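You operate a simulated robot arm through the tools that you are given. There is no shell and no other tool. Be economical: measure what you need, move in short steps, check, and stop when the job is done.

You are at the controls of a simulated robot arm. One attempt, no reset.

## Task
Turn the pitch dial to 0.80 mm. Put the white cup on the top of the green bench. Take the spool on the steel top of the small winder and put it away on the middle shelf of the blue rack. Open the top drawer, take the grey foam pad on the steel top of the small winder and put it away in the inside of the top drawer, then shut the drawer. Close the cupboard door of the cream cabinet. Close the left winder door. Turn the eleventh tension dial to 600 g. Fetch the white cloth and set it on the top of the grey cart. Put the jar marked "NEW" from the top of the steel bench on the middle shelf of the grey cart. Put the yellow card on the top of the grey cart. Put the green job card on the lower shelf of the steel bench. Close the bottom drawer. Put the white job card on the second shelf from the bottom of the grey rack. Put the broken block from the orange scrap tray in the catch tray. Open the middle bench drawer. Do these in any order. Set down upright: spool, jar.

It is judged by the outcome, as a careful person would: the job done as asked, and still so three seconds after it is handed in. It fails if anything else is knocked over, pushed out of place, dropped, spilled or broken. Flat cloth is picked up by pressing the open fingertips on it (5 to 10 N) and closing them slowly along it; thin cloth reads only 2 to 8 mm in the jaws.

## Robot
A 6-joint arm with a fingered hand on a trunk, on a base that drives. Base frame: it is fixed to the floor where the robot stands at the start and does not move with it; the origin is under the middle of the robot, x ahead of it, y to its left, z up; the surface under the hand at the start is at about z = 0.95. Lengths are in m, angles in rad, forces in N, time in s.
With the tool pointing down near the work surface it reaches from about 0.18 to 0.88 m from the robot's upright axis, wherever it stands. Its first joint turns from -2.897 to 2.897 rad. Places, roughly: bottom drawer [-2.2, -2.1, 0.6]; broken block (4x3x2 cm) [-2.4, -1.2, 0.8]; catch tray (15x14x7 cm) [1.8, -3.4, 0.5]; cupboard door of the cream cabinet [1.4, 0.5, 0.6]; eleventh tension dial [1.5, -2.2, 1.3]; green job card [2, -4.75, 0.75]; grey foam pad (13x7x2 cm) [0.7, -0.5, 1]; inside of the top drawer [-2.4, -2.1, 0.7]; jar [2, -4.25, 0.75]; left winder door [0.3, -1.5, 0.5]; lower shelf of the steel bench [1.8, -4.6, 0.2]; middle bench drawer [1.6, -4.6, 0.7]; middle shelf of the blue rack [-1.8, 1.1, 0.9]; middle shelf of the grey cart [1.9, -3.5, 0.5]; pitch dial [0.7, 0, 1]; second shelf of the grey rack [-0.9, 1.1, 0.5]; spool [0.5, -0.25, 1]; top drawer [-2.4, -2.1, 0.7]; top of the green bench [-2.5, -2.7, 0.8]; top of the grey cart [1.9, -3.5, 0.9]; white cloth (7x9x3 cm) [2, -4.1, 0.8]; white cup (6x6x4 cm) [0.7, -0.1, 1]; white job card [-2.5, -1.75, 0.75]; yellow card [2, -4.75, 0.75]. Payload 5 kg.
The tool frame sits at the grasp point between the pads (the TCP): z along the fingers, y along the line on which they close. The tips reach 0.036 m beyond it. Largest opening 0.12 m; the body of the gripper starts 0.042 m behind the TCP. The gripper is a hand of 4 fingers: y runs from the thumb to the fingers, the wrist lies at [-0.019, -0.123, -0.211] in the tool frame, and closing takes about 1.5 s.
Orientation is that of the tool frame in the base frame, as [roll, pitch, yaw] about the fixed x, y, z axes, in that order (R = Rz(yaw) Ry(pitch) Rx(roll)). With the fingers straight down and the wrist toward the robot, the tool's x, y and z point along [0, 1, 0], [1, 0, 0] and [0, 0, -1] of the base frame.

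## Interface
- The arm moves only by the tool step_arm. Its argument "moves" is a list of rows, each a list of 7 numbers: the shift along the tool's x, y, z in m, then the turn, a rotation vector about the tool's x, y, z in rad, then the closure in counts, from 0 (fully open) to 255 (shut). In form: [[tx, ty, tz, rx, ry, rz, jaw], ...]. A call has 1 to 12 rows; each row is the pose to reach, as a shift and turn from the pose commanded when the call began, along the tool's axes at that moment. Each row takes 0.2 s and may step no farther than 0.05 m and 0.15 rad from the row before; otherwise, or with a gripper value out of range, the whole call is refused. Where a pose cannot be reached the arm comes as near as it can. A force on the tool above 40 N (or 10 N above the force at the start of the call, whichever is more), or a blocked arm, ends the call early, and 0.2 s more pass. Each finger travels about 0.045 m/s and halts on what it meets, pressing with about 22 N; the grip force reading is that of the motor and also rises with nothing between the fingers. The clock runs only during rows and for 0.2 s after the last one: add rows that repeat a pose to give the fingers time. The reply holds the time, the measured pose of the TCP, the force on the tool along the base axes, the opening and the grip force, in the units named above and with some noise, with the torque about the TCP (base axes, N m) and any sound that the robot's microphone picked up, and new pictures: "pictures" is both (left out), scene, wrist or none.
- Cameras (640 x 400 px; columns grow to the right, rows downward): "scene" is now at [0.1109, -0.0181, 1.8023]; the picture's right is [-0.22, -0.98, 0.00], its down [-0.69, 0.15, -0.71] and it looks along [0.69, -0.15, -0.70] (base axes); focal length 292 px, centre (320, 200). "wrist" rides on the gripper at [0.072, -0.101, -0.142] in the tool frame; the picture's right is [-0.79, 0.29, -0.54], its down [-0.56, -0.70, 0.44] and it looks along [-0.25, 0.65, 0.71] (tool axes); focal length 280 px, centre (320, 200).
- raise_lower(by): slides the trunk up (or, below 0, down) by that many m; the arm and the scene camera ride with it, the base frame stays. It gives what a move gives, with no picture.
- roll_base(legs): drives the robot by 1 to 6 legs, each [ahead, turn to the left] in m and rad, along the robot's own axes; the way and the turn of a leg run together, so that a leg with both is an arc; at most 1.5 m and 3.142 rad a leg. The arm and the cameras ride along, it lands a little off, and it stops where it bumps. It gives what a move gives, and a new picture of the scene camera.
- grasp_type(shape): the hand has 4 fingers and takes this shape, open, in about a second: jaw (thumb against the fingers, like two jaws); tri (thumb and two fingers); tip (a fingertip pinch); poke (one finger out to press); point (the index stretched); flat (the hand flat); cup (the hand cupped); fist (a fist). The gripper value then closes the fingers along that shape, each until it touches; the sizes above hold for jaw. It gives what a move gives, with no picture.
- head_to(pan, tilt): turns the head with the scene camera to pan (to the left, within 1.501 rad either way) and tilt (down, from -0.506 to 1.204), counted from straight ahead of the robot. It gives what a move gives, and a new picture of the scene camera.
- point_at(camera, pixels): for up to 12 pixels [column, row] of the newest picture of that camera ("zoom" is the newest enlarged one), the place [x, y, z] in the base frame of the surface seen there, good to about 0.002 m. No time passes.
- zoom(camera, box): a new picture of the part [left, top, right, bottom] of that camera's present view, enlarged. No time passes.
- close_job(): hands the job in; it is judged then, once.

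Work in short steps. Measure before you move; look again where a grasp or a placing could have gone wrong, and mend it. You have 392 turns and 360 pictures in all, those below and enlarged ones among them. Open the gripper and draw the arm clear of the work before you hand the job in, unless the task says otherwise; then end with one line.

The tools are called after "Emit:" by a JSON object that holds its "api" and its "payload". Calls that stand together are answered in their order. step_arm: Moves the arm, as the interface text tells. Its arguments: {"type":"object","properties":{"moves":{"type":"array","items":{"type":"array","items":{"type":"number"}}},"pictures":{"type":"string","enum":["both","scene","wrist","none"]}},"required":["moves"]} The other tools are called the same way: raise_lower (by) slides the trunk up or down; grasp_type (shape) gives the hand a shape; roll_base (legs) drives the base; head_to (pan, tilt) turns the head that bears the scene camera; point_at (camera, pixels) gives the place of the surface under pixels of a picture; zoom (camera, box) takes an enlarged picture of a part of a camera's view; close_job () hands the job in.

At the start:

```text
clock: 0.0
ee_pos: [0.7097, 0.0938, 1.3505]
orientation: [3.138, -0.002, 1.571]
contact_force: [-0.7, 0.5, 0.6]
wrist_torque: [0.0, 0.02, 0.0]
gripper_width: 0.1196
grasp_force: 0.2
shape: jaw
trunk travel left (down, up): [-0.814, 0.026]
robot x, y, heading: [0.0002, -0.0004, -0.005]
head pan, tilt: [-0.22, 0.782]
```

scene: 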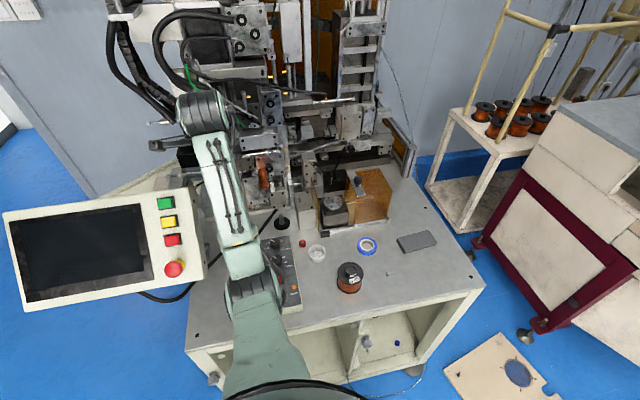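
wrist: 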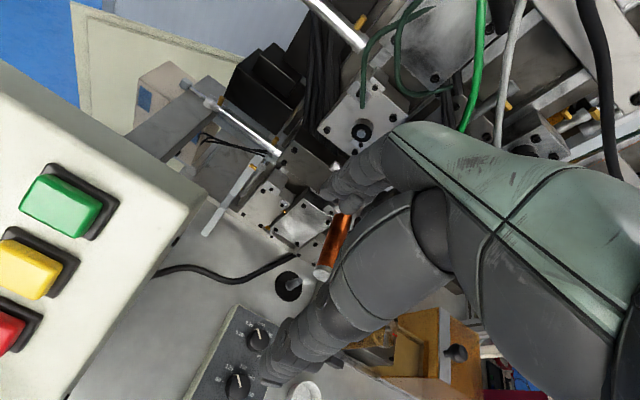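

The scene shows the winder top with the dial box (around 285,265), cup (317,253), spool (348,278) and pad (417,242). I zoom in on these and measure them.

Emit:
{"api": "zoom", "payload": {"camera": "scene", "box": [230, 220, 450, 360]}}

Emit:
{"api": "point_at", "payload": {"camera": "scene", "pixels": [[317, 253], [317, 246], [348, 270], [348, 290], [417, 242], [400, 242], [435, 236], [285, 270], [367, 245], [300, 330]]}}

```text
2.86 times, centred on (340, 290) of scene
```

zoom: 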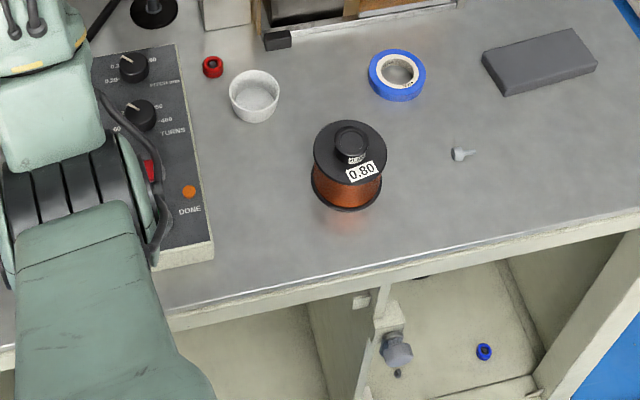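

```text
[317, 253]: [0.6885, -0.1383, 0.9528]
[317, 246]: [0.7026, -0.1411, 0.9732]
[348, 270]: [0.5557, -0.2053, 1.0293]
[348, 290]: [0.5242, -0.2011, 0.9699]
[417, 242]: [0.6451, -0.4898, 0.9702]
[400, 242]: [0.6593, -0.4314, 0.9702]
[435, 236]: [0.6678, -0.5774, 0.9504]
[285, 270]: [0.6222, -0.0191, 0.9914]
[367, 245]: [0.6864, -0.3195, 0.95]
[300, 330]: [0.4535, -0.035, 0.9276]
```

The pitch dial is the upper one, near (276,243). I enlarge it to read its scale.

Emit:
{"api": "zoom", "payload": {"camera": "scene", "box": [258, 230, 306, 260]}}

Emit:
{"api": "zoom", "payload": {"camera": "wrist", "box": [180, 300, 308, 380]}}

```text
13.33 times, centred on (282, 245) of scene
```

zoom: 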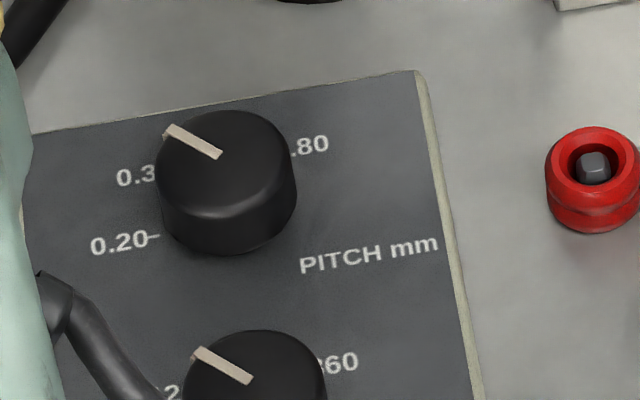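

```text
5.00 times, centred on (244, 340) of wrist
```

zoom: 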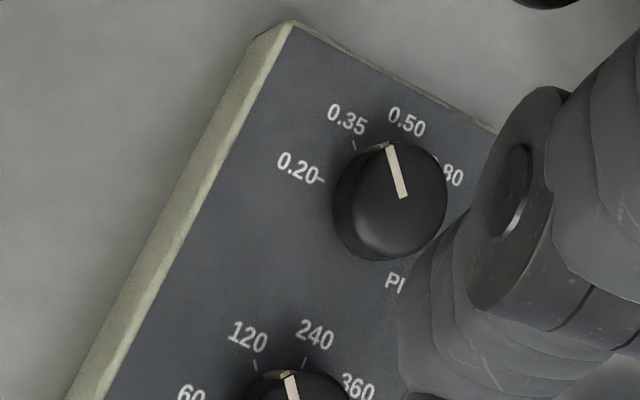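

I measure the dial: cap centre, pointer ends, tick labels, box corners.

Emit:
{"api": "point_at", "payload": {"camera": "zoom", "pixels": [[389, 147], [404, 196], [395, 200], [445, 200], [345, 205], [390, 250], [353, 142], [323, 181], [446, 165], [405, 125], [290, 25], [200, 200]]}}

```text
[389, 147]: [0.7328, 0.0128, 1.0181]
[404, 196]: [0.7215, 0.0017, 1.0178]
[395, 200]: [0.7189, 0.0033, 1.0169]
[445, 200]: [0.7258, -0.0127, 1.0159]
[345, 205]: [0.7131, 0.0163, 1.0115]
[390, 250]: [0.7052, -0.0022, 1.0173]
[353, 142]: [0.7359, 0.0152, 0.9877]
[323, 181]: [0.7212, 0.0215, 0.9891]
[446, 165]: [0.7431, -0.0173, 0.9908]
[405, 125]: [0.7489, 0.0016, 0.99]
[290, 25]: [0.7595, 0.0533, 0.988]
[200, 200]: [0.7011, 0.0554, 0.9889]
```

The pointer sits at 0.35 (39°), and 0.80 is near -40°. I check obstacles around it (HMI panel, machine front) before lowering.

Emit:
{"api": "point_at", "payload": {"camera": "scene", "pixels": [[203, 250], [190, 195], [5, 215], [25, 310], [205, 275], [330, 190], [375, 180], [283, 218], [262, 170], [180, 270]]}}

Emit:
{"api": "grasp_type", "payload": {"shape": "tip"}}

```text
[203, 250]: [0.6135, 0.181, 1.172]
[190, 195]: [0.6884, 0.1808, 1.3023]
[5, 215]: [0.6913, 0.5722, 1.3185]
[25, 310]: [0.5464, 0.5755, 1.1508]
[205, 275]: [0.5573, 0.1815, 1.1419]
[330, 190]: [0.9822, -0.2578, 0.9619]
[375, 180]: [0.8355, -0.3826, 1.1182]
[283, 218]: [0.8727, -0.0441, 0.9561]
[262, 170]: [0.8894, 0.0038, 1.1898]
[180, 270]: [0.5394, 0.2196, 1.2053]
```

```text
clock: 0.9
ee_pos: [0.7097, 0.0925, 1.3503]
orientation: [3.139, 0.0, 1.57]
contact_force: [-0.2, -0.5, -0.6]
wrist_torque: [-0.03, -0.01, 0.0]
gripper_width: 0.1196
grasp_force: 0.1
shape: tip
trunk travel left (down, up): [-0.814, 0.026]
robot x, y, heading: [0.0007, -0.0002, 0.001]
head pan, tilt: [-0.22, 0.782]
```

HMI's right edge is at y=0.18. I move over the dial at height 1.15 while yawing +40° (tool z -0.7).

Emit:
{"api": "step_arm", "payload": {"moves": [[-0.045, 0.005, 0, 0, 0, -0.14, 0], [-0.09, 0.01, 0, 0, 0, -0.28, 0], [-0.0905, 0.01, 0.04, 0, 0, -0.42, 0], [-0.0905, 0.01, 0.08, 0, 0, -0.56, 0], [-0.0905, 0.01, 0.12, 0, 0, -0.7, 0], [-0.0905, 0.01, 0.16, 0, 0, -0.7, 0], [-0.0905, 0.01, 0.2, 0, 0, -0.7, 0], [-0.0905, 0.01, 0.2, 0, 0, -0.7, 0]]}}

```text
clock: 2.7
ee_pos: [0.7203, 0.0022, 1.151]
orientation: [3.137, 0.001, 2.27]
contact_force: [0.0, 0.1, 0.2]
wrist_torque: [-0.01, 0.01, 0.04]
gripper_width: 0.1197
grasp_force: 0.1
shape: tip
trunk travel left (down, up): [-0.814, 0.026]
robot x, y, heading: [0.0011, -0.0009, -0.003]
head pan, tilt: [-0.22, 0.782]
```

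scene: 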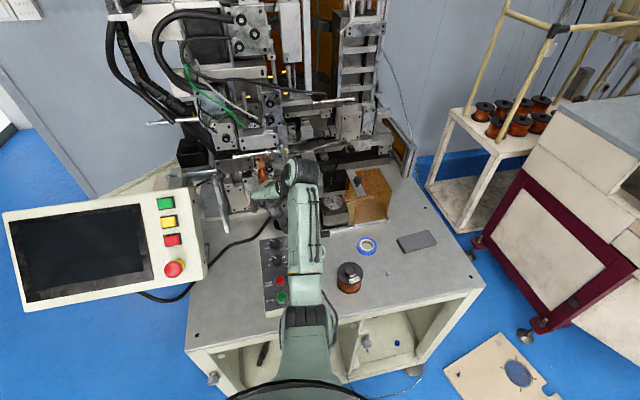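
wrist: 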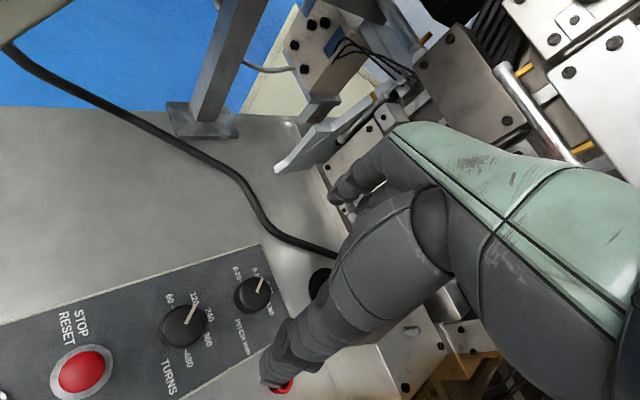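

Dial at wrist (252,295) now shows all its ticks. I zoom in to measure the 0.80 tick.

Emit:
{"api": "zoom", "payload": {"camera": "wrist", "box": [212, 255, 292, 305]}}

Emit:
{"api": "zoom", "payload": {"camera": "scene", "box": [226, 160, 354, 240]}}

```text
8.00 times, centred on (252, 280) of wrist
```

zoom: 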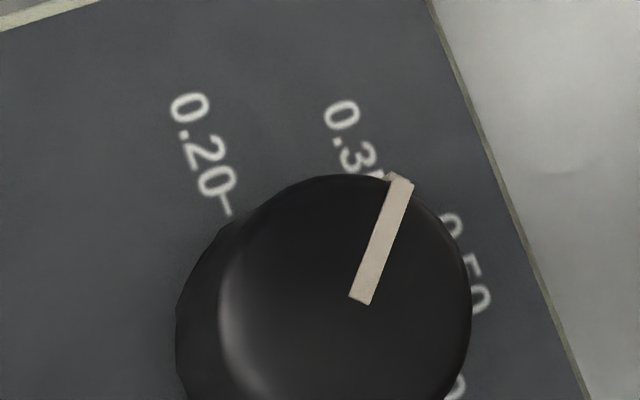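

```text
5.00 times, centred on (290, 200) of scene
```

zoom: 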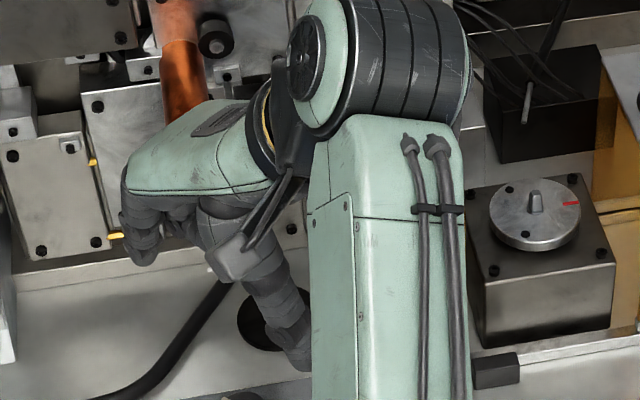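

Path is clear; the red button lies off to the side. I lower to TCP z≈1.032 around the knob (tips just above the panel).

Emit:
{"api": "step_arm", "payload": {"moves": [[0, 0, 0.04, 0, 0, 0, 0], [0, 0, 0.08, 0, 0, 0, 0], [0, 0, 0.1, 0, 0, 0, 0], [0, 0, 0.119, 0, 0, 0, 0], [0, 0, 0.119, 0, 0, 0, 0]]}}

```text
clock: 3.9
ee_pos: [0.7199, 0.0038, 1.0316]
orientation: [3.139, 0.003, 2.271]
contact_force: [0.3, 0.5, 0.5]
wrist_torque: [0.0, 0.03, -0.01]
gripper_width: 0.12
grasp_force: 0.1
shape: tip
trunk travel left (down, up): [-0.814, 0.026]
robot x, y, heading: [-0.0008, -0.0001, 0.001]
head pan, tilt: [-0.22, 0.782]
```

scene: 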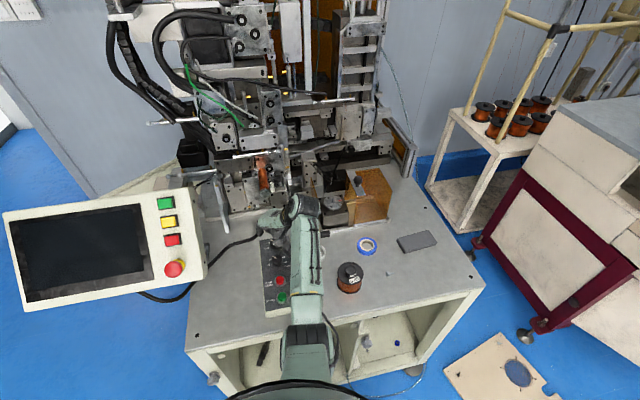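
wrist: 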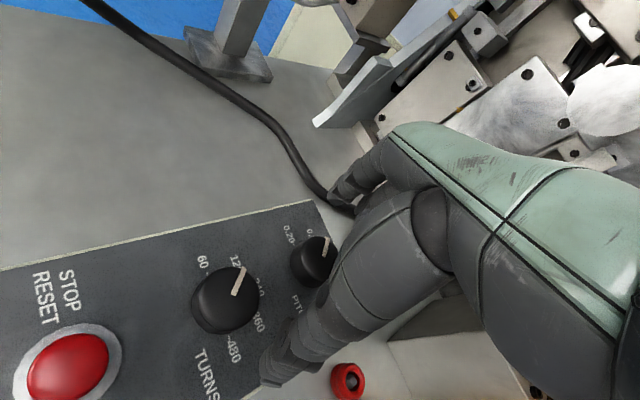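

Knob sits between thumb and finger. I close on it.

Emit:
{"api": "step_arm", "payload": {"moves": [[0, 0, 0, 0, 0, 0, 80], [0, 0, 0, 0, 0, 0, 140], [0, 0, 0, 0, 0, 0, 180], [0, 0, 0, 0, 0, 0, 220], [0, 0, 0, 0, 0, 0, 255], [0, 0, 0, 0, 0, 0, 255], [0, 0, 0, 0, 0, 0, 255], [0, 0, 0, 0, 0, 0, 255]], "pictures": "wrist"}}

```text
clock: 5.7
ee_pos: [0.7199, 0.002, 1.0323]
orientation: [3.138, 0.001, 2.273]
contact_force: [0.1, 1.5, -0.8]
wrist_torque: [0.01, -0.01, -0.03]
gripper_width: 0.0281
grasp_force: 21.7
shape: tip
trunk travel left (down, up): [-0.814, 0.026]
robot x, y, heading: [-0.0011, 0.0018, 0.004]
head pan, tilt: [-0.22, 0.782]
```

wrist: 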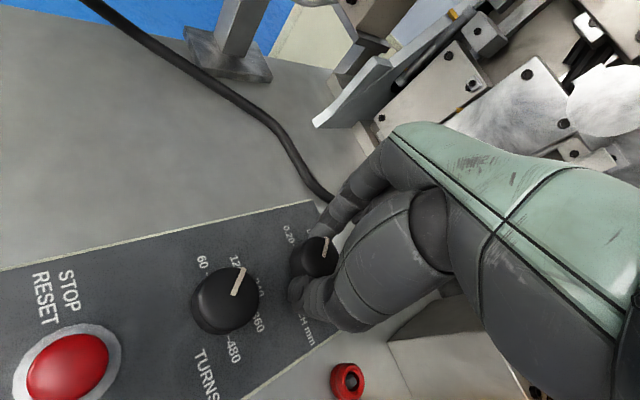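

Gripped at 28 mm. I turn clockwise from above (tool z +), first 1.0 rad.

Emit:
{"api": "step_arm", "payload": {"moves": [[0, 0, 0, 0, 0, 0.12, 255], [0, 0, 0, 0, 0, 0.24, 255], [0, 0, 0, 0, 0, 0.36, 255], [0, 0, 0, 0, 0, 0.48, 255], [0, 0, 0, 0, 0, 0.6, 255], [0, 0, 0, 0, 0, 0.72, 255], [0, 0, 0, 0, 0, 0.84, 255], [0, 0, 0, 0, 0, 0.96, 255], [0, 0, 0, 0, 0, 1.0, 255], [0, 0, 0, 0, 0, 1.0, 255]], "pictures": "wrist"}}

```text
clock: 7.9
ee_pos: [0.722, 0.0028, 1.0325]
orientation: [3.138, -0.001, 1.271]
contact_force: [-1.8, -1.8, -2.3]
wrist_torque: [0.0, 0.04, 0.02]
gripper_width: 0.0279
grasp_force: 22.0
shape: tip
trunk travel left (down, up): [-0.814, 0.026]
robot x, y, heading: [0.0025, 0.0029, 0.001]
head pan, tilt: [-0.22, 0.782]
```

wrist: 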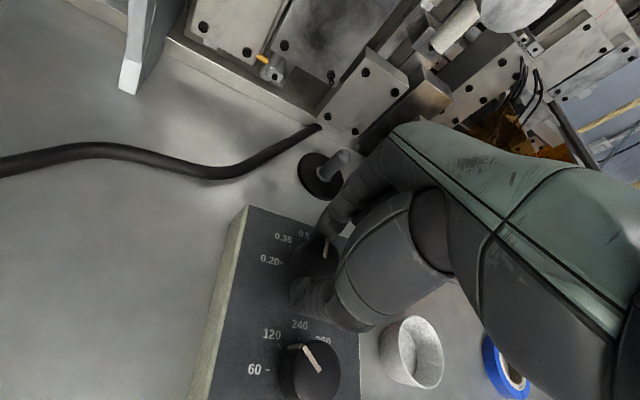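

Emit:
{"api": "zoom", "payload": {"camera": "wrist", "box": [250, 210, 378, 290]}}

```text
5.00 times, centred on (314, 250) of wrist
```

zoom: 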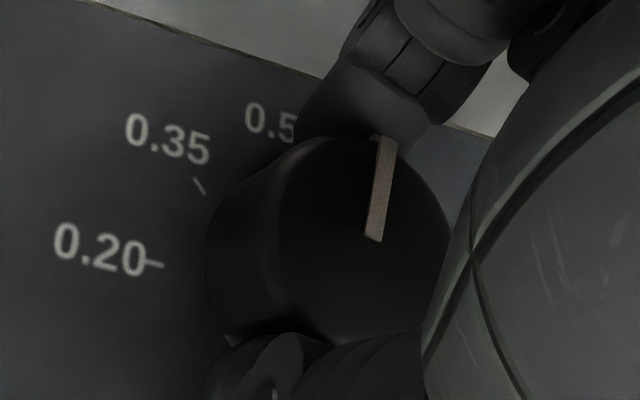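

The knob turned along. I measure the pointer and ticks to get the remaining angle.

Emit:
{"api": "point_at", "payload": {"camera": "zoom", "pixels": [[381, 145], [374, 236], [160, 265], [198, 186], [275, 120], [150, 263], [204, 193], [232, 340], [290, 160], [440, 230]]}}

```text
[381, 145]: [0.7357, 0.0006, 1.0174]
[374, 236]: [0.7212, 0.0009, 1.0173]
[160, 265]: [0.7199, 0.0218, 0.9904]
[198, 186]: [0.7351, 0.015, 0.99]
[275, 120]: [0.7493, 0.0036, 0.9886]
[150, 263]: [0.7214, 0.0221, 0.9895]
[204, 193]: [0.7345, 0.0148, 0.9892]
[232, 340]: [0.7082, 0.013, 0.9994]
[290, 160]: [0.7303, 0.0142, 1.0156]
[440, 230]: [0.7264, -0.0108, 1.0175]
```

Pointer is now near 0.50 (about -3°). I regrasp to stay clear of the HMI: open, turn back, close.

Emit:
{"api": "step_arm", "payload": {"moves": [[0, 0, 0, 0, 0, 0, 100], [0, 0, 0, 0, 0, 0, 0], [0, 0, 0, 0, 0, 0, 0], [0, 0, 0, 0, 0, 0, 0], [-0.0003, 0, 0, 0, 0, -0.14, 0], [0, 0, 0, 0, 0, -0.28, 0], [0, 0, 0, 0, 0, -0.42, 0], [0, 0, 0, 0, 0, -0.56, 0], [0, 0, 0, 0, 0, -0.7, 0], [0, 0, 0, 0, 0, -0.84, 0], [0, 0, 0, 0, 0, -0.84, 0]], "pictures": "none"}}

Emit:
{"api": "step_arm", "payload": {"moves": [[0, 0, 0, 0, 0, 0, 100], [0, 0, 0, 0, 0, 0, 180], [0, 0, 0, 0, 0, 0, 255], [0, 0, 0, 0, 0, 0, 255], [0, 0, 0, 0, 0, 0, 255], [0, 0, 0, 0, 0, 0, 255], [0, 0, 0, 0, 0, 0, 255]], "pictures": "none"}}

Emit:
{"api": "step_arm", "payload": {"moves": [[0, 0, 0, 0, 0, 0.12, 255], [0, 0, 0, 0, 0, 0.24, 255], [0, 0, 0, 0, 0, 0.36, 255], [0, 0, 0, 0, 0, 0.48, 255], [0, 0, 0, 0, 0, 0.6, 255], [0, 0, 0, 0, 0, 0.7, 255], [0, 0, 0, 0, 0, 0.78, 255], [0, 0, 0, 0, 0, 0.78, 255]], "pictures": "wrist"}}

```text
clock: 10.3
ee_pos: [0.7204, 0.0032, 1.0313]
orientation: [3.141, 0.005, 2.112]
contact_force: [-0.3, 0.7, 0.4]
wrist_torque: [-0.03, 0.0, -0.03]
gripper_width: 0.1198
grasp_force: 0.0
shape: tip
trunk travel left (down, up): [-0.814, 0.026]
robot x, y, heading: [-0.0008, -0.001, -0.003]
head pan, tilt: [-0.22, 0.782]
```

```text
clock: 11.9
ee_pos: [0.7204, 0.0024, 1.0317]
orientation: [3.138, 0.002, 2.112]
contact_force: [-0.1, -0.3, -0.9]
wrist_torque: [0.0, 0.0, 0.05]
gripper_width: 0.0275
grasp_force: 21.6
shape: tip
trunk travel left (down, up): [-0.814, 0.026]
robot x, y, heading: [0.0019, 0.0009, 0.003]
head pan, tilt: [-0.22, 0.782]
```

```text
clock: 13.7
ee_pos: [0.7218, 0.0023, 1.0308]
orientation: [3.137, -0.002, 1.33]
contact_force: [4.3, -2.4, 2.5]
wrist_torque: [-0.05, -0.17, -0.02]
gripper_width: 0.0275
grasp_force: 22.1
shape: tip
trunk travel left (down, up): [-0.814, 0.026]
robot x, y, heading: [-0.0007, -0.0024, 0.002]
head pan, tilt: [-0.22, 0.782]
```

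wrist: 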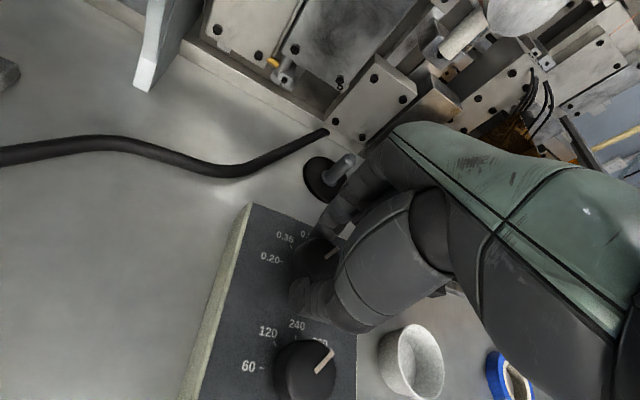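

The TURNS pointer has moved (thumb brushed it on the open swing); it started parallel to the pitch pointer, at 120. I zoom in to check both.

Emit:
{"api": "zoom", "payload": {"camera": "wrist", "box": [230, 210, 390, 310]}}

Emit:
{"api": "zoom", "payload": {"camera": "wrist", "box": [220, 300, 380, 400]}}

Emit:
{"api": "point_at", "payload": {"camera": "zoom", "pixels": [[450, 205], [395, 295], [230, 180], [330, 160], [185, 260], [410, 175], [350, 170], [225, 330], [455, 330]]}}

```text
4.00 times, centred on (310, 260) of wrist
```

zoom: 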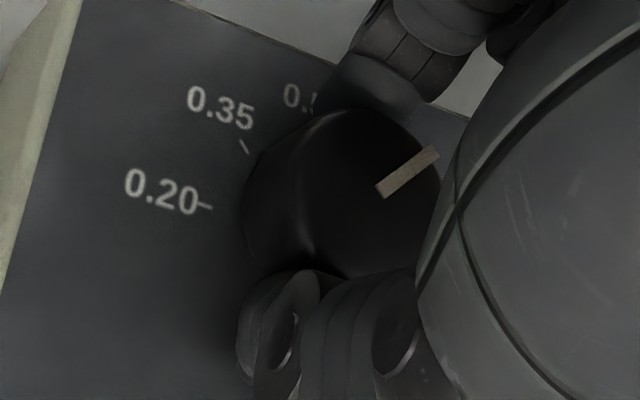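

```text
4.00 times, centred on (300, 350) of wrist
```

zoom: 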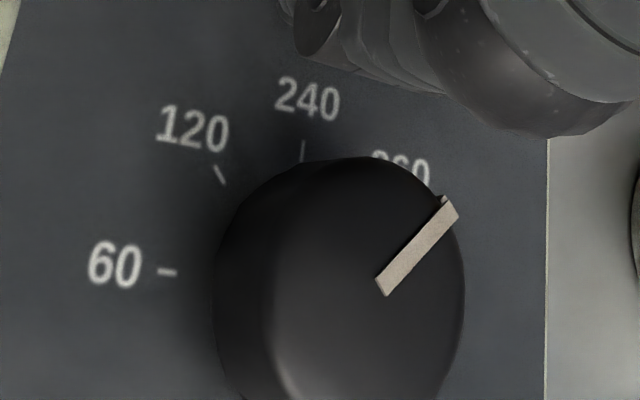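

```text
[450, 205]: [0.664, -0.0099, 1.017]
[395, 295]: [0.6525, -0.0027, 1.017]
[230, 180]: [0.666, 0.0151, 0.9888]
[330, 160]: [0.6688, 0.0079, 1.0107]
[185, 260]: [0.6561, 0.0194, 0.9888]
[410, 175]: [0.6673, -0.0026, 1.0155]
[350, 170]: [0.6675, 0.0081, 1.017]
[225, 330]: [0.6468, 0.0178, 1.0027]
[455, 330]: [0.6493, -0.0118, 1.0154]
```

I measure the pitch pointer and ticks in wrist pixels.

Emit:
{"api": "point_at", "payload": {"camera": "wrist", "pixels": [[337.5, 249], [326, 257.5], [282, 261], [291, 247], [256, 368], [274, 342], [295, 338]]}}

```text
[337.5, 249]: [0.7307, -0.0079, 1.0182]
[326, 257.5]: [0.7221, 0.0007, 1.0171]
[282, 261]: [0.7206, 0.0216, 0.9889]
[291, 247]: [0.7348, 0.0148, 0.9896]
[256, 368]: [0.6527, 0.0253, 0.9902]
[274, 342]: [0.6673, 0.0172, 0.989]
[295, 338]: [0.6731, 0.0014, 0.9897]
```

Pitch pointer is at -45°, i.e. 0.80. Now I open only slightly, lift straight up, and shift to TURNS (centre 0.652, 0.002) to put it back to 120.

Emit:
{"api": "step_arm", "payload": {"moves": [[0, 0, 0, 0, 0, 0, 175], [0, 0, 0, 0, 0, 0, 160], [0, 0, 0, 0, 0, 0, 160], [0, 0, -0.03, 0, 0, 0, 160], [0, 0, -0.07, 0, 0, 0, 160], [0, 0, -0.07, 0, 0, 0, 160]], "pictures": "wrist"}}

Emit:
{"api": "zoom", "payload": {"camera": "wrist", "box": [220, 240, 380, 340]}}

```text
clock: 15.1
ee_pos: [0.7193, 0.0016, 1.1015]
orientation: [3.138, -0.001, 1.333]
contact_force: [0.4, 0.4, 0.4]
wrist_torque: [0.0, -0.01, -0.01]
gripper_width: 0.0447
grasp_force: 0.0
shape: tip
trunk travel left (down, up): [-0.814, 0.026]
robot x, y, heading: [-0.0008, -0.0003, -0.0]
head pan, tilt: [-0.22, 0.782]
```

wrist: 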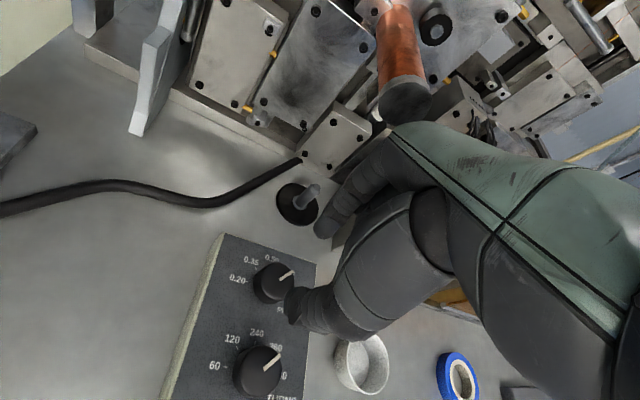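

```text
4.00 times, centred on (300, 290) of wrist
```

zoom: 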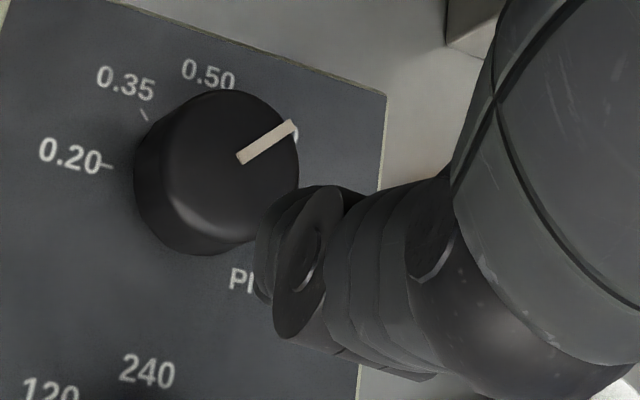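

Pitch reads 0.80. Now move over TURNS and come down around it at the narrow opening.

Emit:
{"api": "step_arm", "payload": {"moves": [[-0.008, -0.033, 0, 0, 0, 0, 160], [-0.0155, -0.0655, 0, 0, 0, 0, 155], [-0.0155, -0.0655, 0.02, 0, 0, 0, 155], [-0.0155, -0.0655, 0.045, 0, 0, 0, 155], [-0.0155, -0.0655, 0.069, 0, 0, 0, 155], [-0.0155, -0.0655, 0.069, 0, 0, 0, 200], [-0.0155, -0.0655, 0.069, 0, 0, 0, 255], [-0.0155, -0.0655, 0.069, 0, 0, 0, 255], [-0.0155, -0.0655, 0.069, 0, 0, 0, 255]], "pictures": "wrist"}}

```text
clock: 17.1
ee_pos: [0.6538, 0.0028, 1.0329]
orientation: [3.137, -0.002, 1.333]
contact_force: [0.2, 0.9, -1.3]
wrist_torque: [0.02, -0.02, 0.01]
gripper_width: 0.028
grasp_force: 22.2
shape: tip
trunk travel left (down, up): [-0.814, 0.026]
robot x, y, heading: [-0.0002, 0.0005, -0.003]
head pan, tilt: [-0.22, 0.782]
```

wrist: 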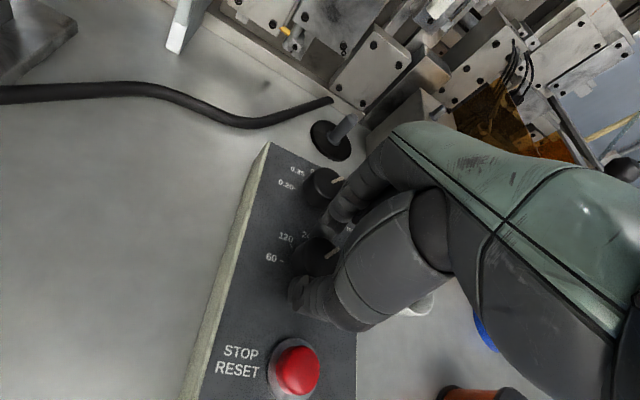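

Gripped TURNS. Rotate counter-clockwise (tool z −) by 0.6 first and check the pitch pointer is untouched.

Emit:
{"api": "step_arm", "payload": {"moves": [[0, 0, 0, 0, 0, -0.12, 255], [0, 0, 0, 0, 0, -0.24, 255], [0, 0, 0, 0, 0, -0.36, 255], [0, 0, 0, 0, 0, -0.48, 255], [0, 0, 0, 0, 0, -0.6, 255], [0, 0, 0, 0, 0, -0.6, 255]], "pictures": "wrist"}}

Emit:
{"api": "zoom", "payload": {"camera": "wrist", "box": [230, 180, 390, 280]}}

```text
clock: 18.5
ee_pos: [0.6525, 0.0027, 1.032]
orientation: [3.14, 0.001, 1.933]
contact_force: [-6.4, 0.4, -4.2]
wrist_torque: [0.01, 0.22, 0.01]
gripper_width: 0.0276
grasp_force: 22.3
shape: tip
trunk travel left (down, up): [-0.814, 0.026]
robot x, y, heading: [-0.0002, 0.0016, -0.001]
head pan, tilt: [-0.22, 0.782]
```

wrist: 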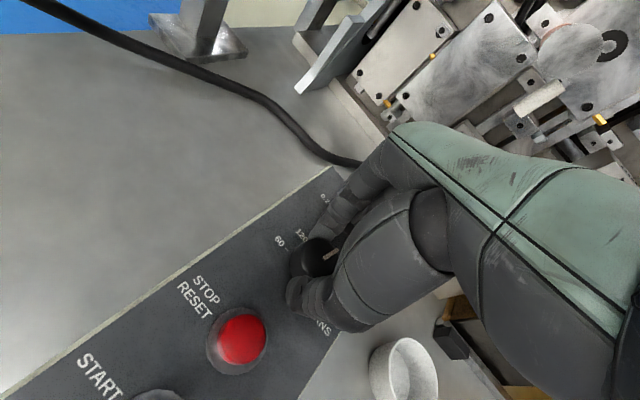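

```text
4.00 times, centred on (310, 230) of wrist
```

zoom: 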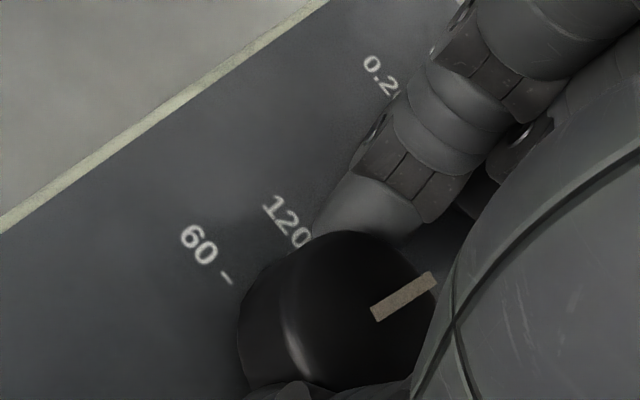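

A side force of -6 N along x suggests the finger may be leaning on the pitch knob. I measure the TURNS pointer.

Emit:
{"api": "point_at", "payload": {"camera": "zoom", "pixels": [[430, 280], [378, 313], [228, 280], [395, 95], [440, 130]]}}

Emit:
{"api": "zoom", "payload": {"camera": "scene", "box": [240, 200, 320, 250]}}

```text
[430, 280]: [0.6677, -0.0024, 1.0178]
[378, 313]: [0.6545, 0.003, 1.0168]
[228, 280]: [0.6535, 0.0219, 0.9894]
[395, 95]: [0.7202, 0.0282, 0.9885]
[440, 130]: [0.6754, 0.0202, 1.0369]
```

```text
8.00 times, centred on (280, 225) of scene
```

zoom: 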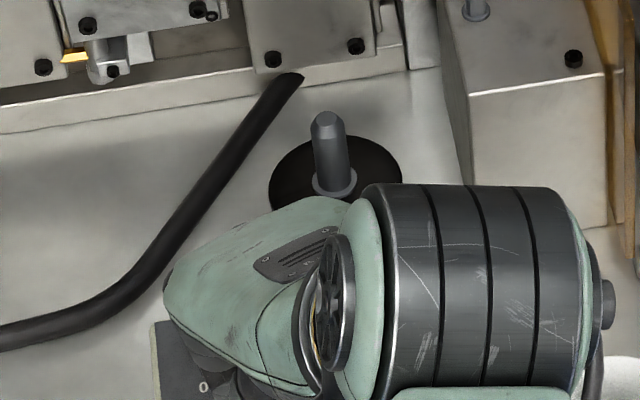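

TURNS pointer at -20°; needs +45°. I continue rotating 1.1 rad.

Emit:
{"api": "step_arm", "payload": {"moves": [[0, 0, 0, 0, 0, -0.13, 255], [0, 0, 0, 0, 0, -0.26, 255], [0, 0, 0, 0, 0, -0.39, 255], [0, 0, 0, 0, 0, -0.52, 255], [0, 0, 0, 0, 0, -0.65, 255], [0, 0, 0, 0, 0, -0.78, 255], [0, 0, 0, 0, 0, -0.91, 255], [0, 0, 0, 0, 0, -1.04, 255], [0, 0, 0, 0, 0, -1.14, 255], [0, 0, 0, 0, 0, -1.14, 255]], "pictures": "wrist"}}

Emit:
{"api": "zoom", "payload": {"camera": "wrist", "box": [230, 180, 390, 280]}}

```text
clock: 20.7
ee_pos: [0.6533, 0.0028, 1.0333]
orientation: [3.141, 0.005, 3.071]
contact_force: [-9.5, -0.4, -5.9]
wrist_torque: [-0.03, 0.22, -0.03]
gripper_width: 0.0274
grasp_force: 21.9
shape: tip
trunk travel left (down, up): [-0.814, 0.026]
robot x, y, heading: [0.0015, 0.0018, 0.001]
head pan, tilt: [-0.22, 0.782]
```

wrist: 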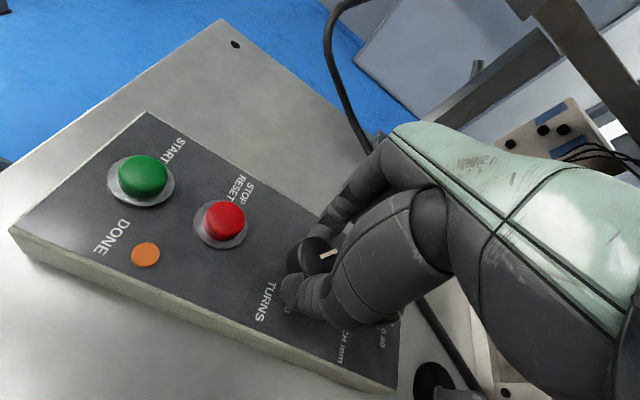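

```text
4.00 times, centred on (310, 230) of wrist
```

zoom: 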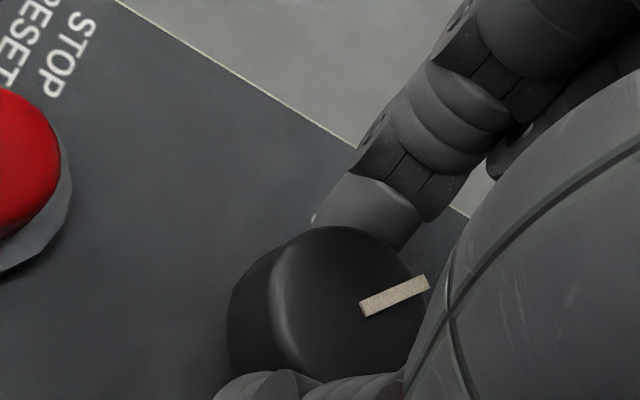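

Emit:
{"api": "point_at", "payload": {"camera": "zoom", "pixels": [[425, 284], [366, 308], [395, 297]]}}

```text
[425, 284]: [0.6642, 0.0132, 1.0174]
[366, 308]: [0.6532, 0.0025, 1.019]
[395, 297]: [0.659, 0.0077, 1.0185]
```

TURNS is back at 44° (120). I open slightly and lift straight up, then check both dials.

Emit:
{"api": "step_arm", "payload": {"moves": [[0, 0, 0, 0, 0, 0, 175], [0, 0, 0, 0, 0, 0, 155], [0, 0, 0, 0, 0, 0, 155], [0, 0, -0.03, 0, 0, 0, 155], [0, 0, -0.07, 0, 0, 0, 155], [0, 0, -0.11, 0, 0, 0, 155], [0.03, 0, -0.15, 0, 0, 0, 155], [0.06, 0, -0.19, 0, 0, 0, 155], [0.1, 0, -0.21, 0, 0, 0, 100], [0.1, 0, -0.21, 0, 0, 0, 0]]}}

```text
clock: 22.9
ee_pos: [0.6482, 0.037, 1.1467]
orientation: [3.14, 0.004, 3.071]
contact_force: [0.9, 0.7, 0.1]
wrist_torque: [0.01, 0.06, -0.02]
gripper_width: 0.0973
grasp_force: 0.1
shape: tip
out of reach, approached as far as the arm can: row 6, 7, 8, 9, 10
trunk travel left (down, up): [-0.814, 0.026]
robot x, y, heading: [-0.0007, -0.0028, -0.001]
head pan, tilt: [-0.22, 0.782]
```

scene: 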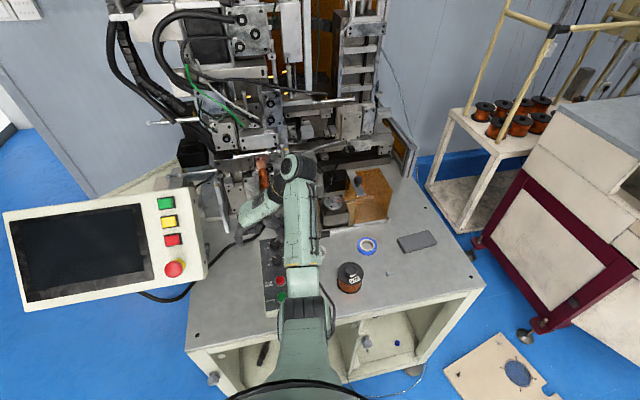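
wrist: 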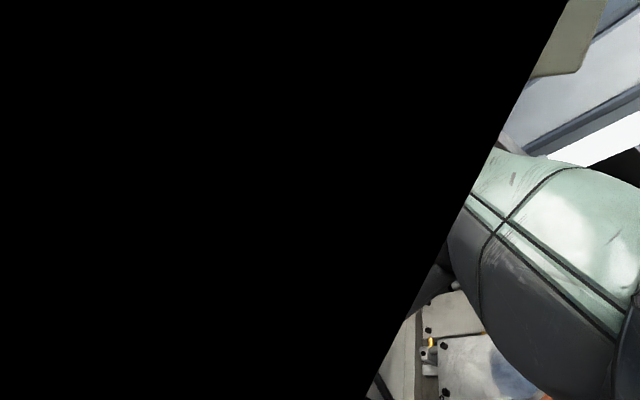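

The arm folded to its limit and the wrist camera is blocked by the arm itself. I turn the hand back towards neutral.

Emit:
{"api": "step_arm", "payload": {"moves": [[0, 0, 0, 0, 0, 0.14, 0], [0, 0, 0, 0, 0, 0.28, 0], [0, 0, 0, 0, 0, 0.42, 0], [0, 0, 0, 0, 0, 0.56, 0], [0, 0, 0, 0, 0, 0.7, 0], [0, 0, 0, 0, 0, 0.84, 0], [0, 0, 0, 0, 0, 0.98, 0], [0, 0, 0, 0, 0, 1.12, 0], [0, 0, 0, 0, 0, 1.26, 0], [0, 0, 0, 0, 0, 1.4, 0], [0, 0, 0, 0, 0, 1.5, 0]]}}

```text
clock: 25.3
ee_pos: [0.6491, 0.0382, 1.1484]
orientation: [3.137, 0.0, 1.568]
contact_force: [0.1, 0.7, 0.5]
wrist_torque: [0.02, 0.02, 0.0]
gripper_width: 0.1195
grasp_force: 0.0
shape: tip
trunk travel left (down, up): [-0.814, 0.026]
robot x, y, heading: [0.001, -0.0014, 0.002]
head pan, tilt: [-0.22, 0.782]
```

scene: 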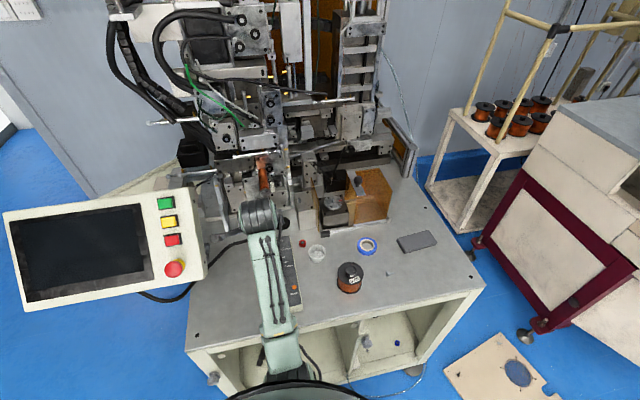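
wrist: 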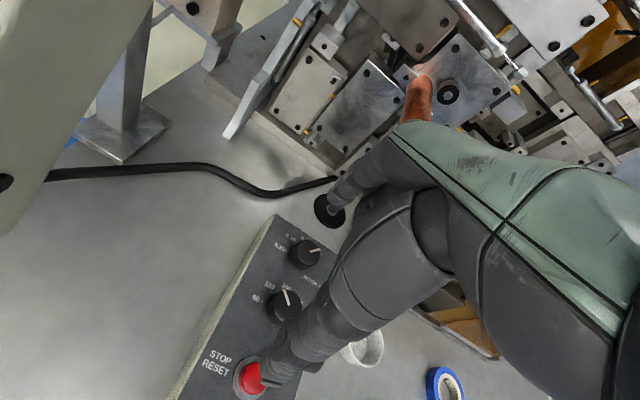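

The hand is neutral again. I zoom in on the dials to verify.

Emit:
{"api": "zoom", "payload": {"camera": "wrist", "box": [235, 225, 347, 335]}}

Emit:
{"api": "point_at", "payload": {"camera": "wrist", "pixels": [[319, 249], [309, 253], [286, 289], [290, 305]]}}

```text
3.64 times, centred on (291, 280) of wrist
```

zoom: 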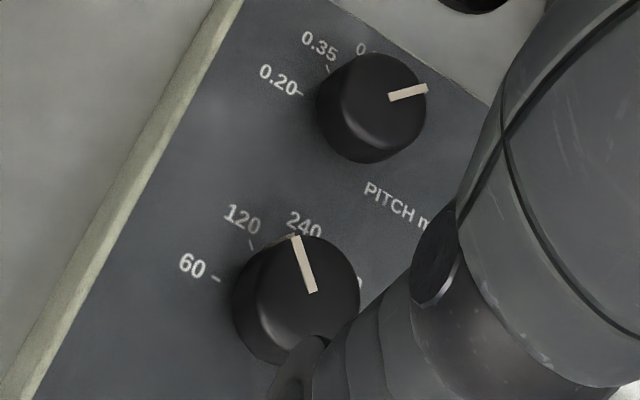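

```text
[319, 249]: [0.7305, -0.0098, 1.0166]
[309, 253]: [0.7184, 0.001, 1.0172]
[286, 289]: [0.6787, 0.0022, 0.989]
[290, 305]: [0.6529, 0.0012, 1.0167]
```

Both dials OK. Next the spool: I measure it in the scene view (348,278) and lift the arm away from the HMI meanwhile.

Emit:
{"api": "step_arm", "payload": {"moves": [[-0.03, 0, -0.02, 0, 0, 0, 0], [-0.08, 0, -0.06, 0, 0, 0, 0], [-0.13, 0, -0.08, 0, 0, 0, 0], [-0.18, 0, -0.08, 0, 0, 0, 0]], "pictures": "wrist"}}

Emit:
{"api": "zoom", "payload": {"camera": "scene", "box": [308, 252, 388, 302]}}

Emit:
{"api": "grasp_type", "payload": {"shape": "jaw"}}

```text
refused: row 2 steps farther than a row can; nothing moved
```

```text
8.00 times, centred on (348, 277) of scene
```

zoom: 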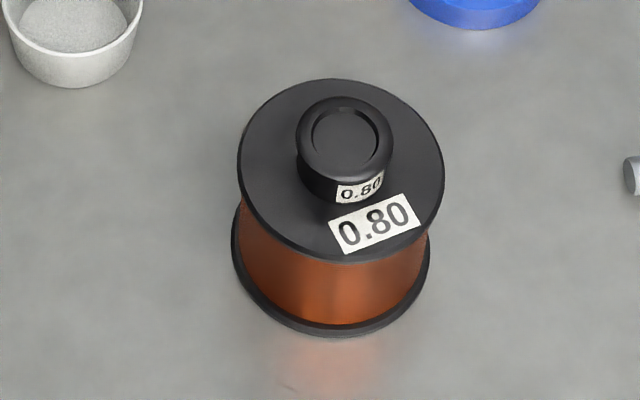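

```text
clock: 26.2
ee_pos: [0.6491, 0.0379, 1.1495]
orientation: [3.138, -0.002, 1.572]
contact_force: [-0.5, -0.6, 0.0]
wrist_torque: [0.0, -0.01, 0.0]
gripper_width: 0.1195
grasp_force: 0.1
shape: jaw
trunk travel left (down, up): [-0.814, 0.026]
robot x, y, heading: [0.002, 0.0, 0.0]
head pan, tilt: [-0.22, 0.782]
```

Emit:
{"api": "point_at", "payload": {"camera": "zoom", "pixels": [[345, 140], [340, 82], [242, 165], [441, 185], [345, 262], [345, 105], [300, 150], [390, 150], [340, 335], [70, 40], [15, 20], [138, 20]]}}

Emit:
{"api": "step_arm", "payload": {"moves": [[-0.03, 0, -0.02, 0, 0, 0, 0], [-0.07, 0, -0.04, 0, 0, 0, 0], [-0.11, 0, -0.06, 0, 0, 0, 0], [-0.15, 0, -0.08, 0, 0, 0, 0]], "pictures": "wrist"}}

```text
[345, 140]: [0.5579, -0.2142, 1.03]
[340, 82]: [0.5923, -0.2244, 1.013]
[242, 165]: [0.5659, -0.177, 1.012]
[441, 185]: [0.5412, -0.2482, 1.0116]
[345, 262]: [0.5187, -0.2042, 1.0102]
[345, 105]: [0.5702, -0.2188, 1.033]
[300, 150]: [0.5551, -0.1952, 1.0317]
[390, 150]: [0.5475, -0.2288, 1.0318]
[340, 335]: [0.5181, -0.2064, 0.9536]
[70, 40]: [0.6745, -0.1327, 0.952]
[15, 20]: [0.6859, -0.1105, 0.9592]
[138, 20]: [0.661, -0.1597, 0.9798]
```

```text
clock: 27.2
ee_pos: [0.6474, -0.1163, 1.2279]
orientation: [3.139, -0.001, 1.57]
contact_force: [0.5, 0.2, -0.6]
wrist_torque: [0.0, 0.0, -0.01]
gripper_width: 0.1197
grasp_force: 0.1
shape: jaw
trunk travel left (down, up): [-0.814, 0.026]
robot x, y, heading: [0.0014, 0.0032, -0.003]
head pan, tilt: [-0.22, 0.782]
```

wrist: 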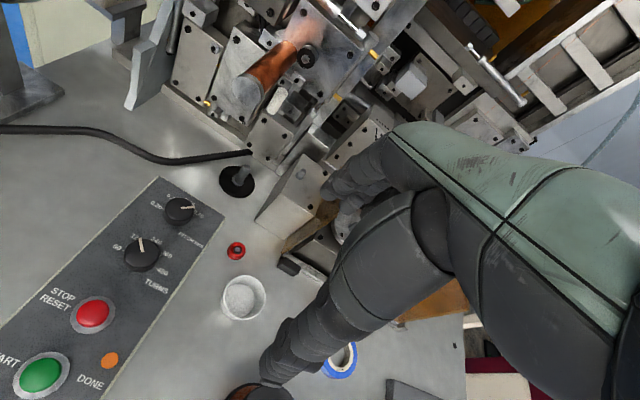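

Dials look right. Spool centre is (0.555,-0.213), flange r 38 mm, z 0.95–1.03. Before choosing a grasp I need to see the racks: retract the arm, back up, and turn to survey.

Emit:
{"api": "step_arm", "payload": {"moves": [[0.03, -0.04, -0.02, 0, 0, 0, 0], [0.06, -0.08, -0.04, 0, 0, 0, 0], [0.09, -0.12, -0.06, 0, 0, 0, 0], [0.1, -0.16, -0.06, 0, 0, 0, 0], [0.1, -0.2, -0.06, 0, 0, 0, 0], [0.1, -0.24, -0.06, 0, 0, 0, 0]], "pictures": "none"}}

Emit:
{"api": "zoom", "payload": {"camera": "scene", "box": [250, 225, 330, 275]}}

Emit:
{"api": "head_to", "payload": {"pan": 1.5, "tilt": 0.5}}

Emit:
{"api": "head_to", "payload": {"pan": -1.5, "tilt": 0.5}}

```text
refused: row 1 steps farther than a row can; nothing moved
```

```text
8.00 times, centred on (290, 250) of scene
```

zoom: 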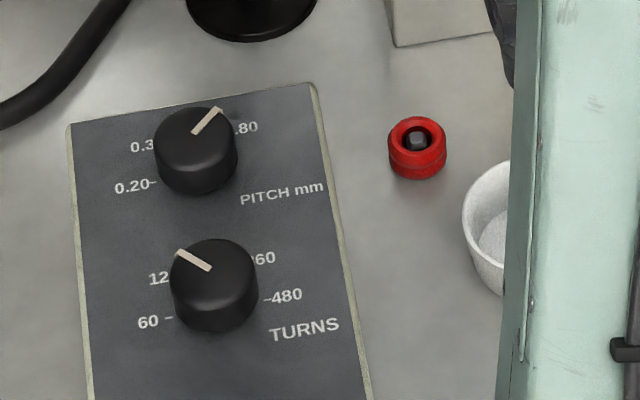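

```text
clock: 28.9
ee_pos: [0.647, -0.1139, 1.2282]
orientation: [3.138, 0.0, 1.572]
contact_force: [-0.4, -0.5, -0.1]
wrist_torque: [-0.01, -0.02, 0.02]
gripper_width: 0.1196
grasp_force: 0.1
shape: jaw
trunk travel left (down, up): [-0.814, 0.026]
robot x, y, heading: [-0.0006, 0.0025, -0.007]
head pan, tilt: [1.499, 0.499]
```

scene: 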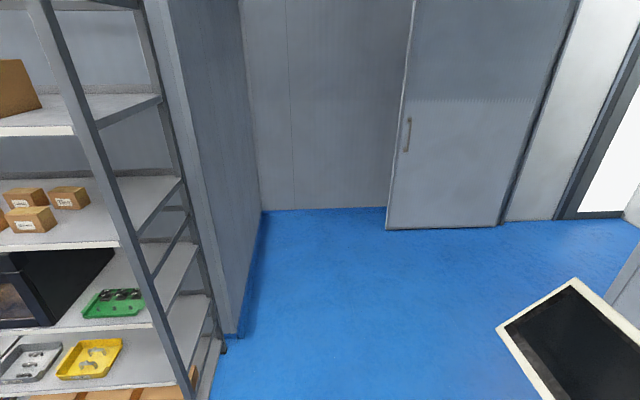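

```text
clock: 31.6
ee_pos: [0.6472, -0.1118, 1.2293]
orientation: [3.138, 0.0, 1.571]
contact_force: [-0.3, -1.6, -0.8]
wrist_torque: [0.01, -0.01, -0.01]
gripper_width: 0.1193
grasp_force: 0.0
shape: jaw
trunk travel left (down, up): [-0.814, 0.026]
robot x, y, heading: [0.0023, 0.0012, 0.007]
head pan, tilt: [-1.499, 0.499]
```

scene: 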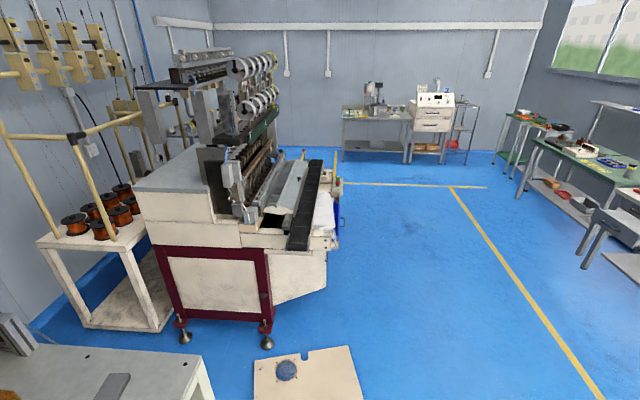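

I retract the arm with smaller rows, then turn left to face the racks.

Emit:
{"api": "step_arm", "payload": {"moves": [[0.02, -0.04, -0.01, 0, 0, 0, 0], [0.04, -0.08, -0.02, 0, 0, 0, 0], [0.06, -0.12, -0.03, 0, 0, 0, 0], [0.08, -0.16, -0.04, 0, 0, 0, 0], [0.1, -0.2, -0.05, 0, 0, 0, 0], [0.11, -0.24, -0.06, 0, 0, 0, 0], [0.11, -0.28, -0.06, 0, 0, 0, 0]], "pictures": "none"}}

Emit:
{"api": "roll_base", "payload": {"legs": [[-0.35, 0], [0, 1.9]]}}

```text
clock: 33.1
ee_pos: [0.4685, -0.0191, 1.2065]
orientation: [3.137, 0.0, 1.571]
contact_force: [0.0, 1.0, -0.7]
wrist_torque: [-0.03, -0.02, 0.03]
gripper_width: 0.1196
grasp_force: 0.1
shape: jaw
out of reach, approached as far as the arm can: row 2, 3, 4, 5, 6, 7
trunk travel left (down, up): [-0.814, 0.026]
robot x, y, heading: [-0.0014, -0.0015, 0.0]
head pan, tilt: [-1.499, 0.499]
```

```text
clock: 41.0
ee_pos: [-0.4873, 0.4514, 1.2048]
orientation: [3.139, 0.0, -2.811]
contact_force: [0.9, -0.1, 0.4]
wrist_torque: [-0.02, 0.0, -0.01]
gripper_width: 0.1199
grasp_force: 0.1
shape: jaw
trunk travel left (down, up): [-0.814, 0.026]
robot x, y, heading: [-0.3541, -0.0005, 1.903]
head pan, tilt: [-1.499, 0.499]
```

scene: 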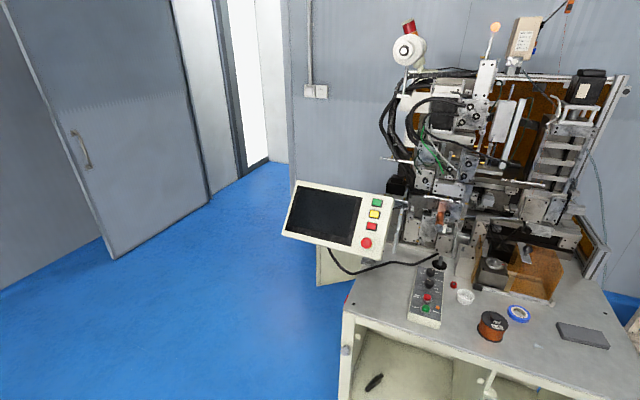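

Now I look straight ahead at the racks.

Emit:
{"api": "head_to", "payload": {"pan": 0.4, "tilt": 0.5}}

```text
clock: 42.9
ee_pos: [-0.4869, 0.4525, 1.205]
orientation: [3.138, 0.001, -2.813]
contact_force: [0.2, 0.5, 1.1]
wrist_torque: [-0.01, 0.0, 0.0]
gripper_width: 0.1198
grasp_force: 0.1
shape: jaw
trunk travel left (down, up): [-0.814, 0.026]
robot x, y, heading: [-0.3532, -0.0001, 1.901]
head pan, tilt: [0.4, 0.499]
```

scene: 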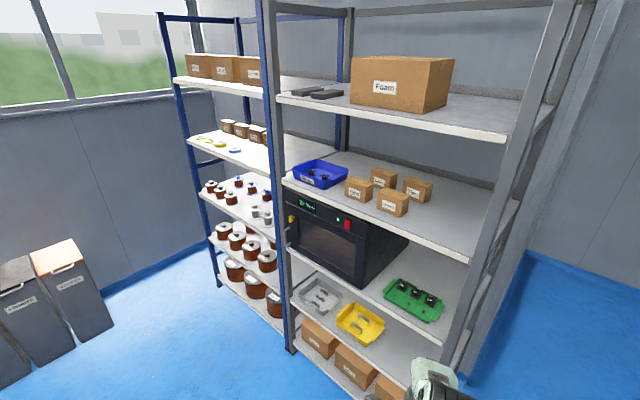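

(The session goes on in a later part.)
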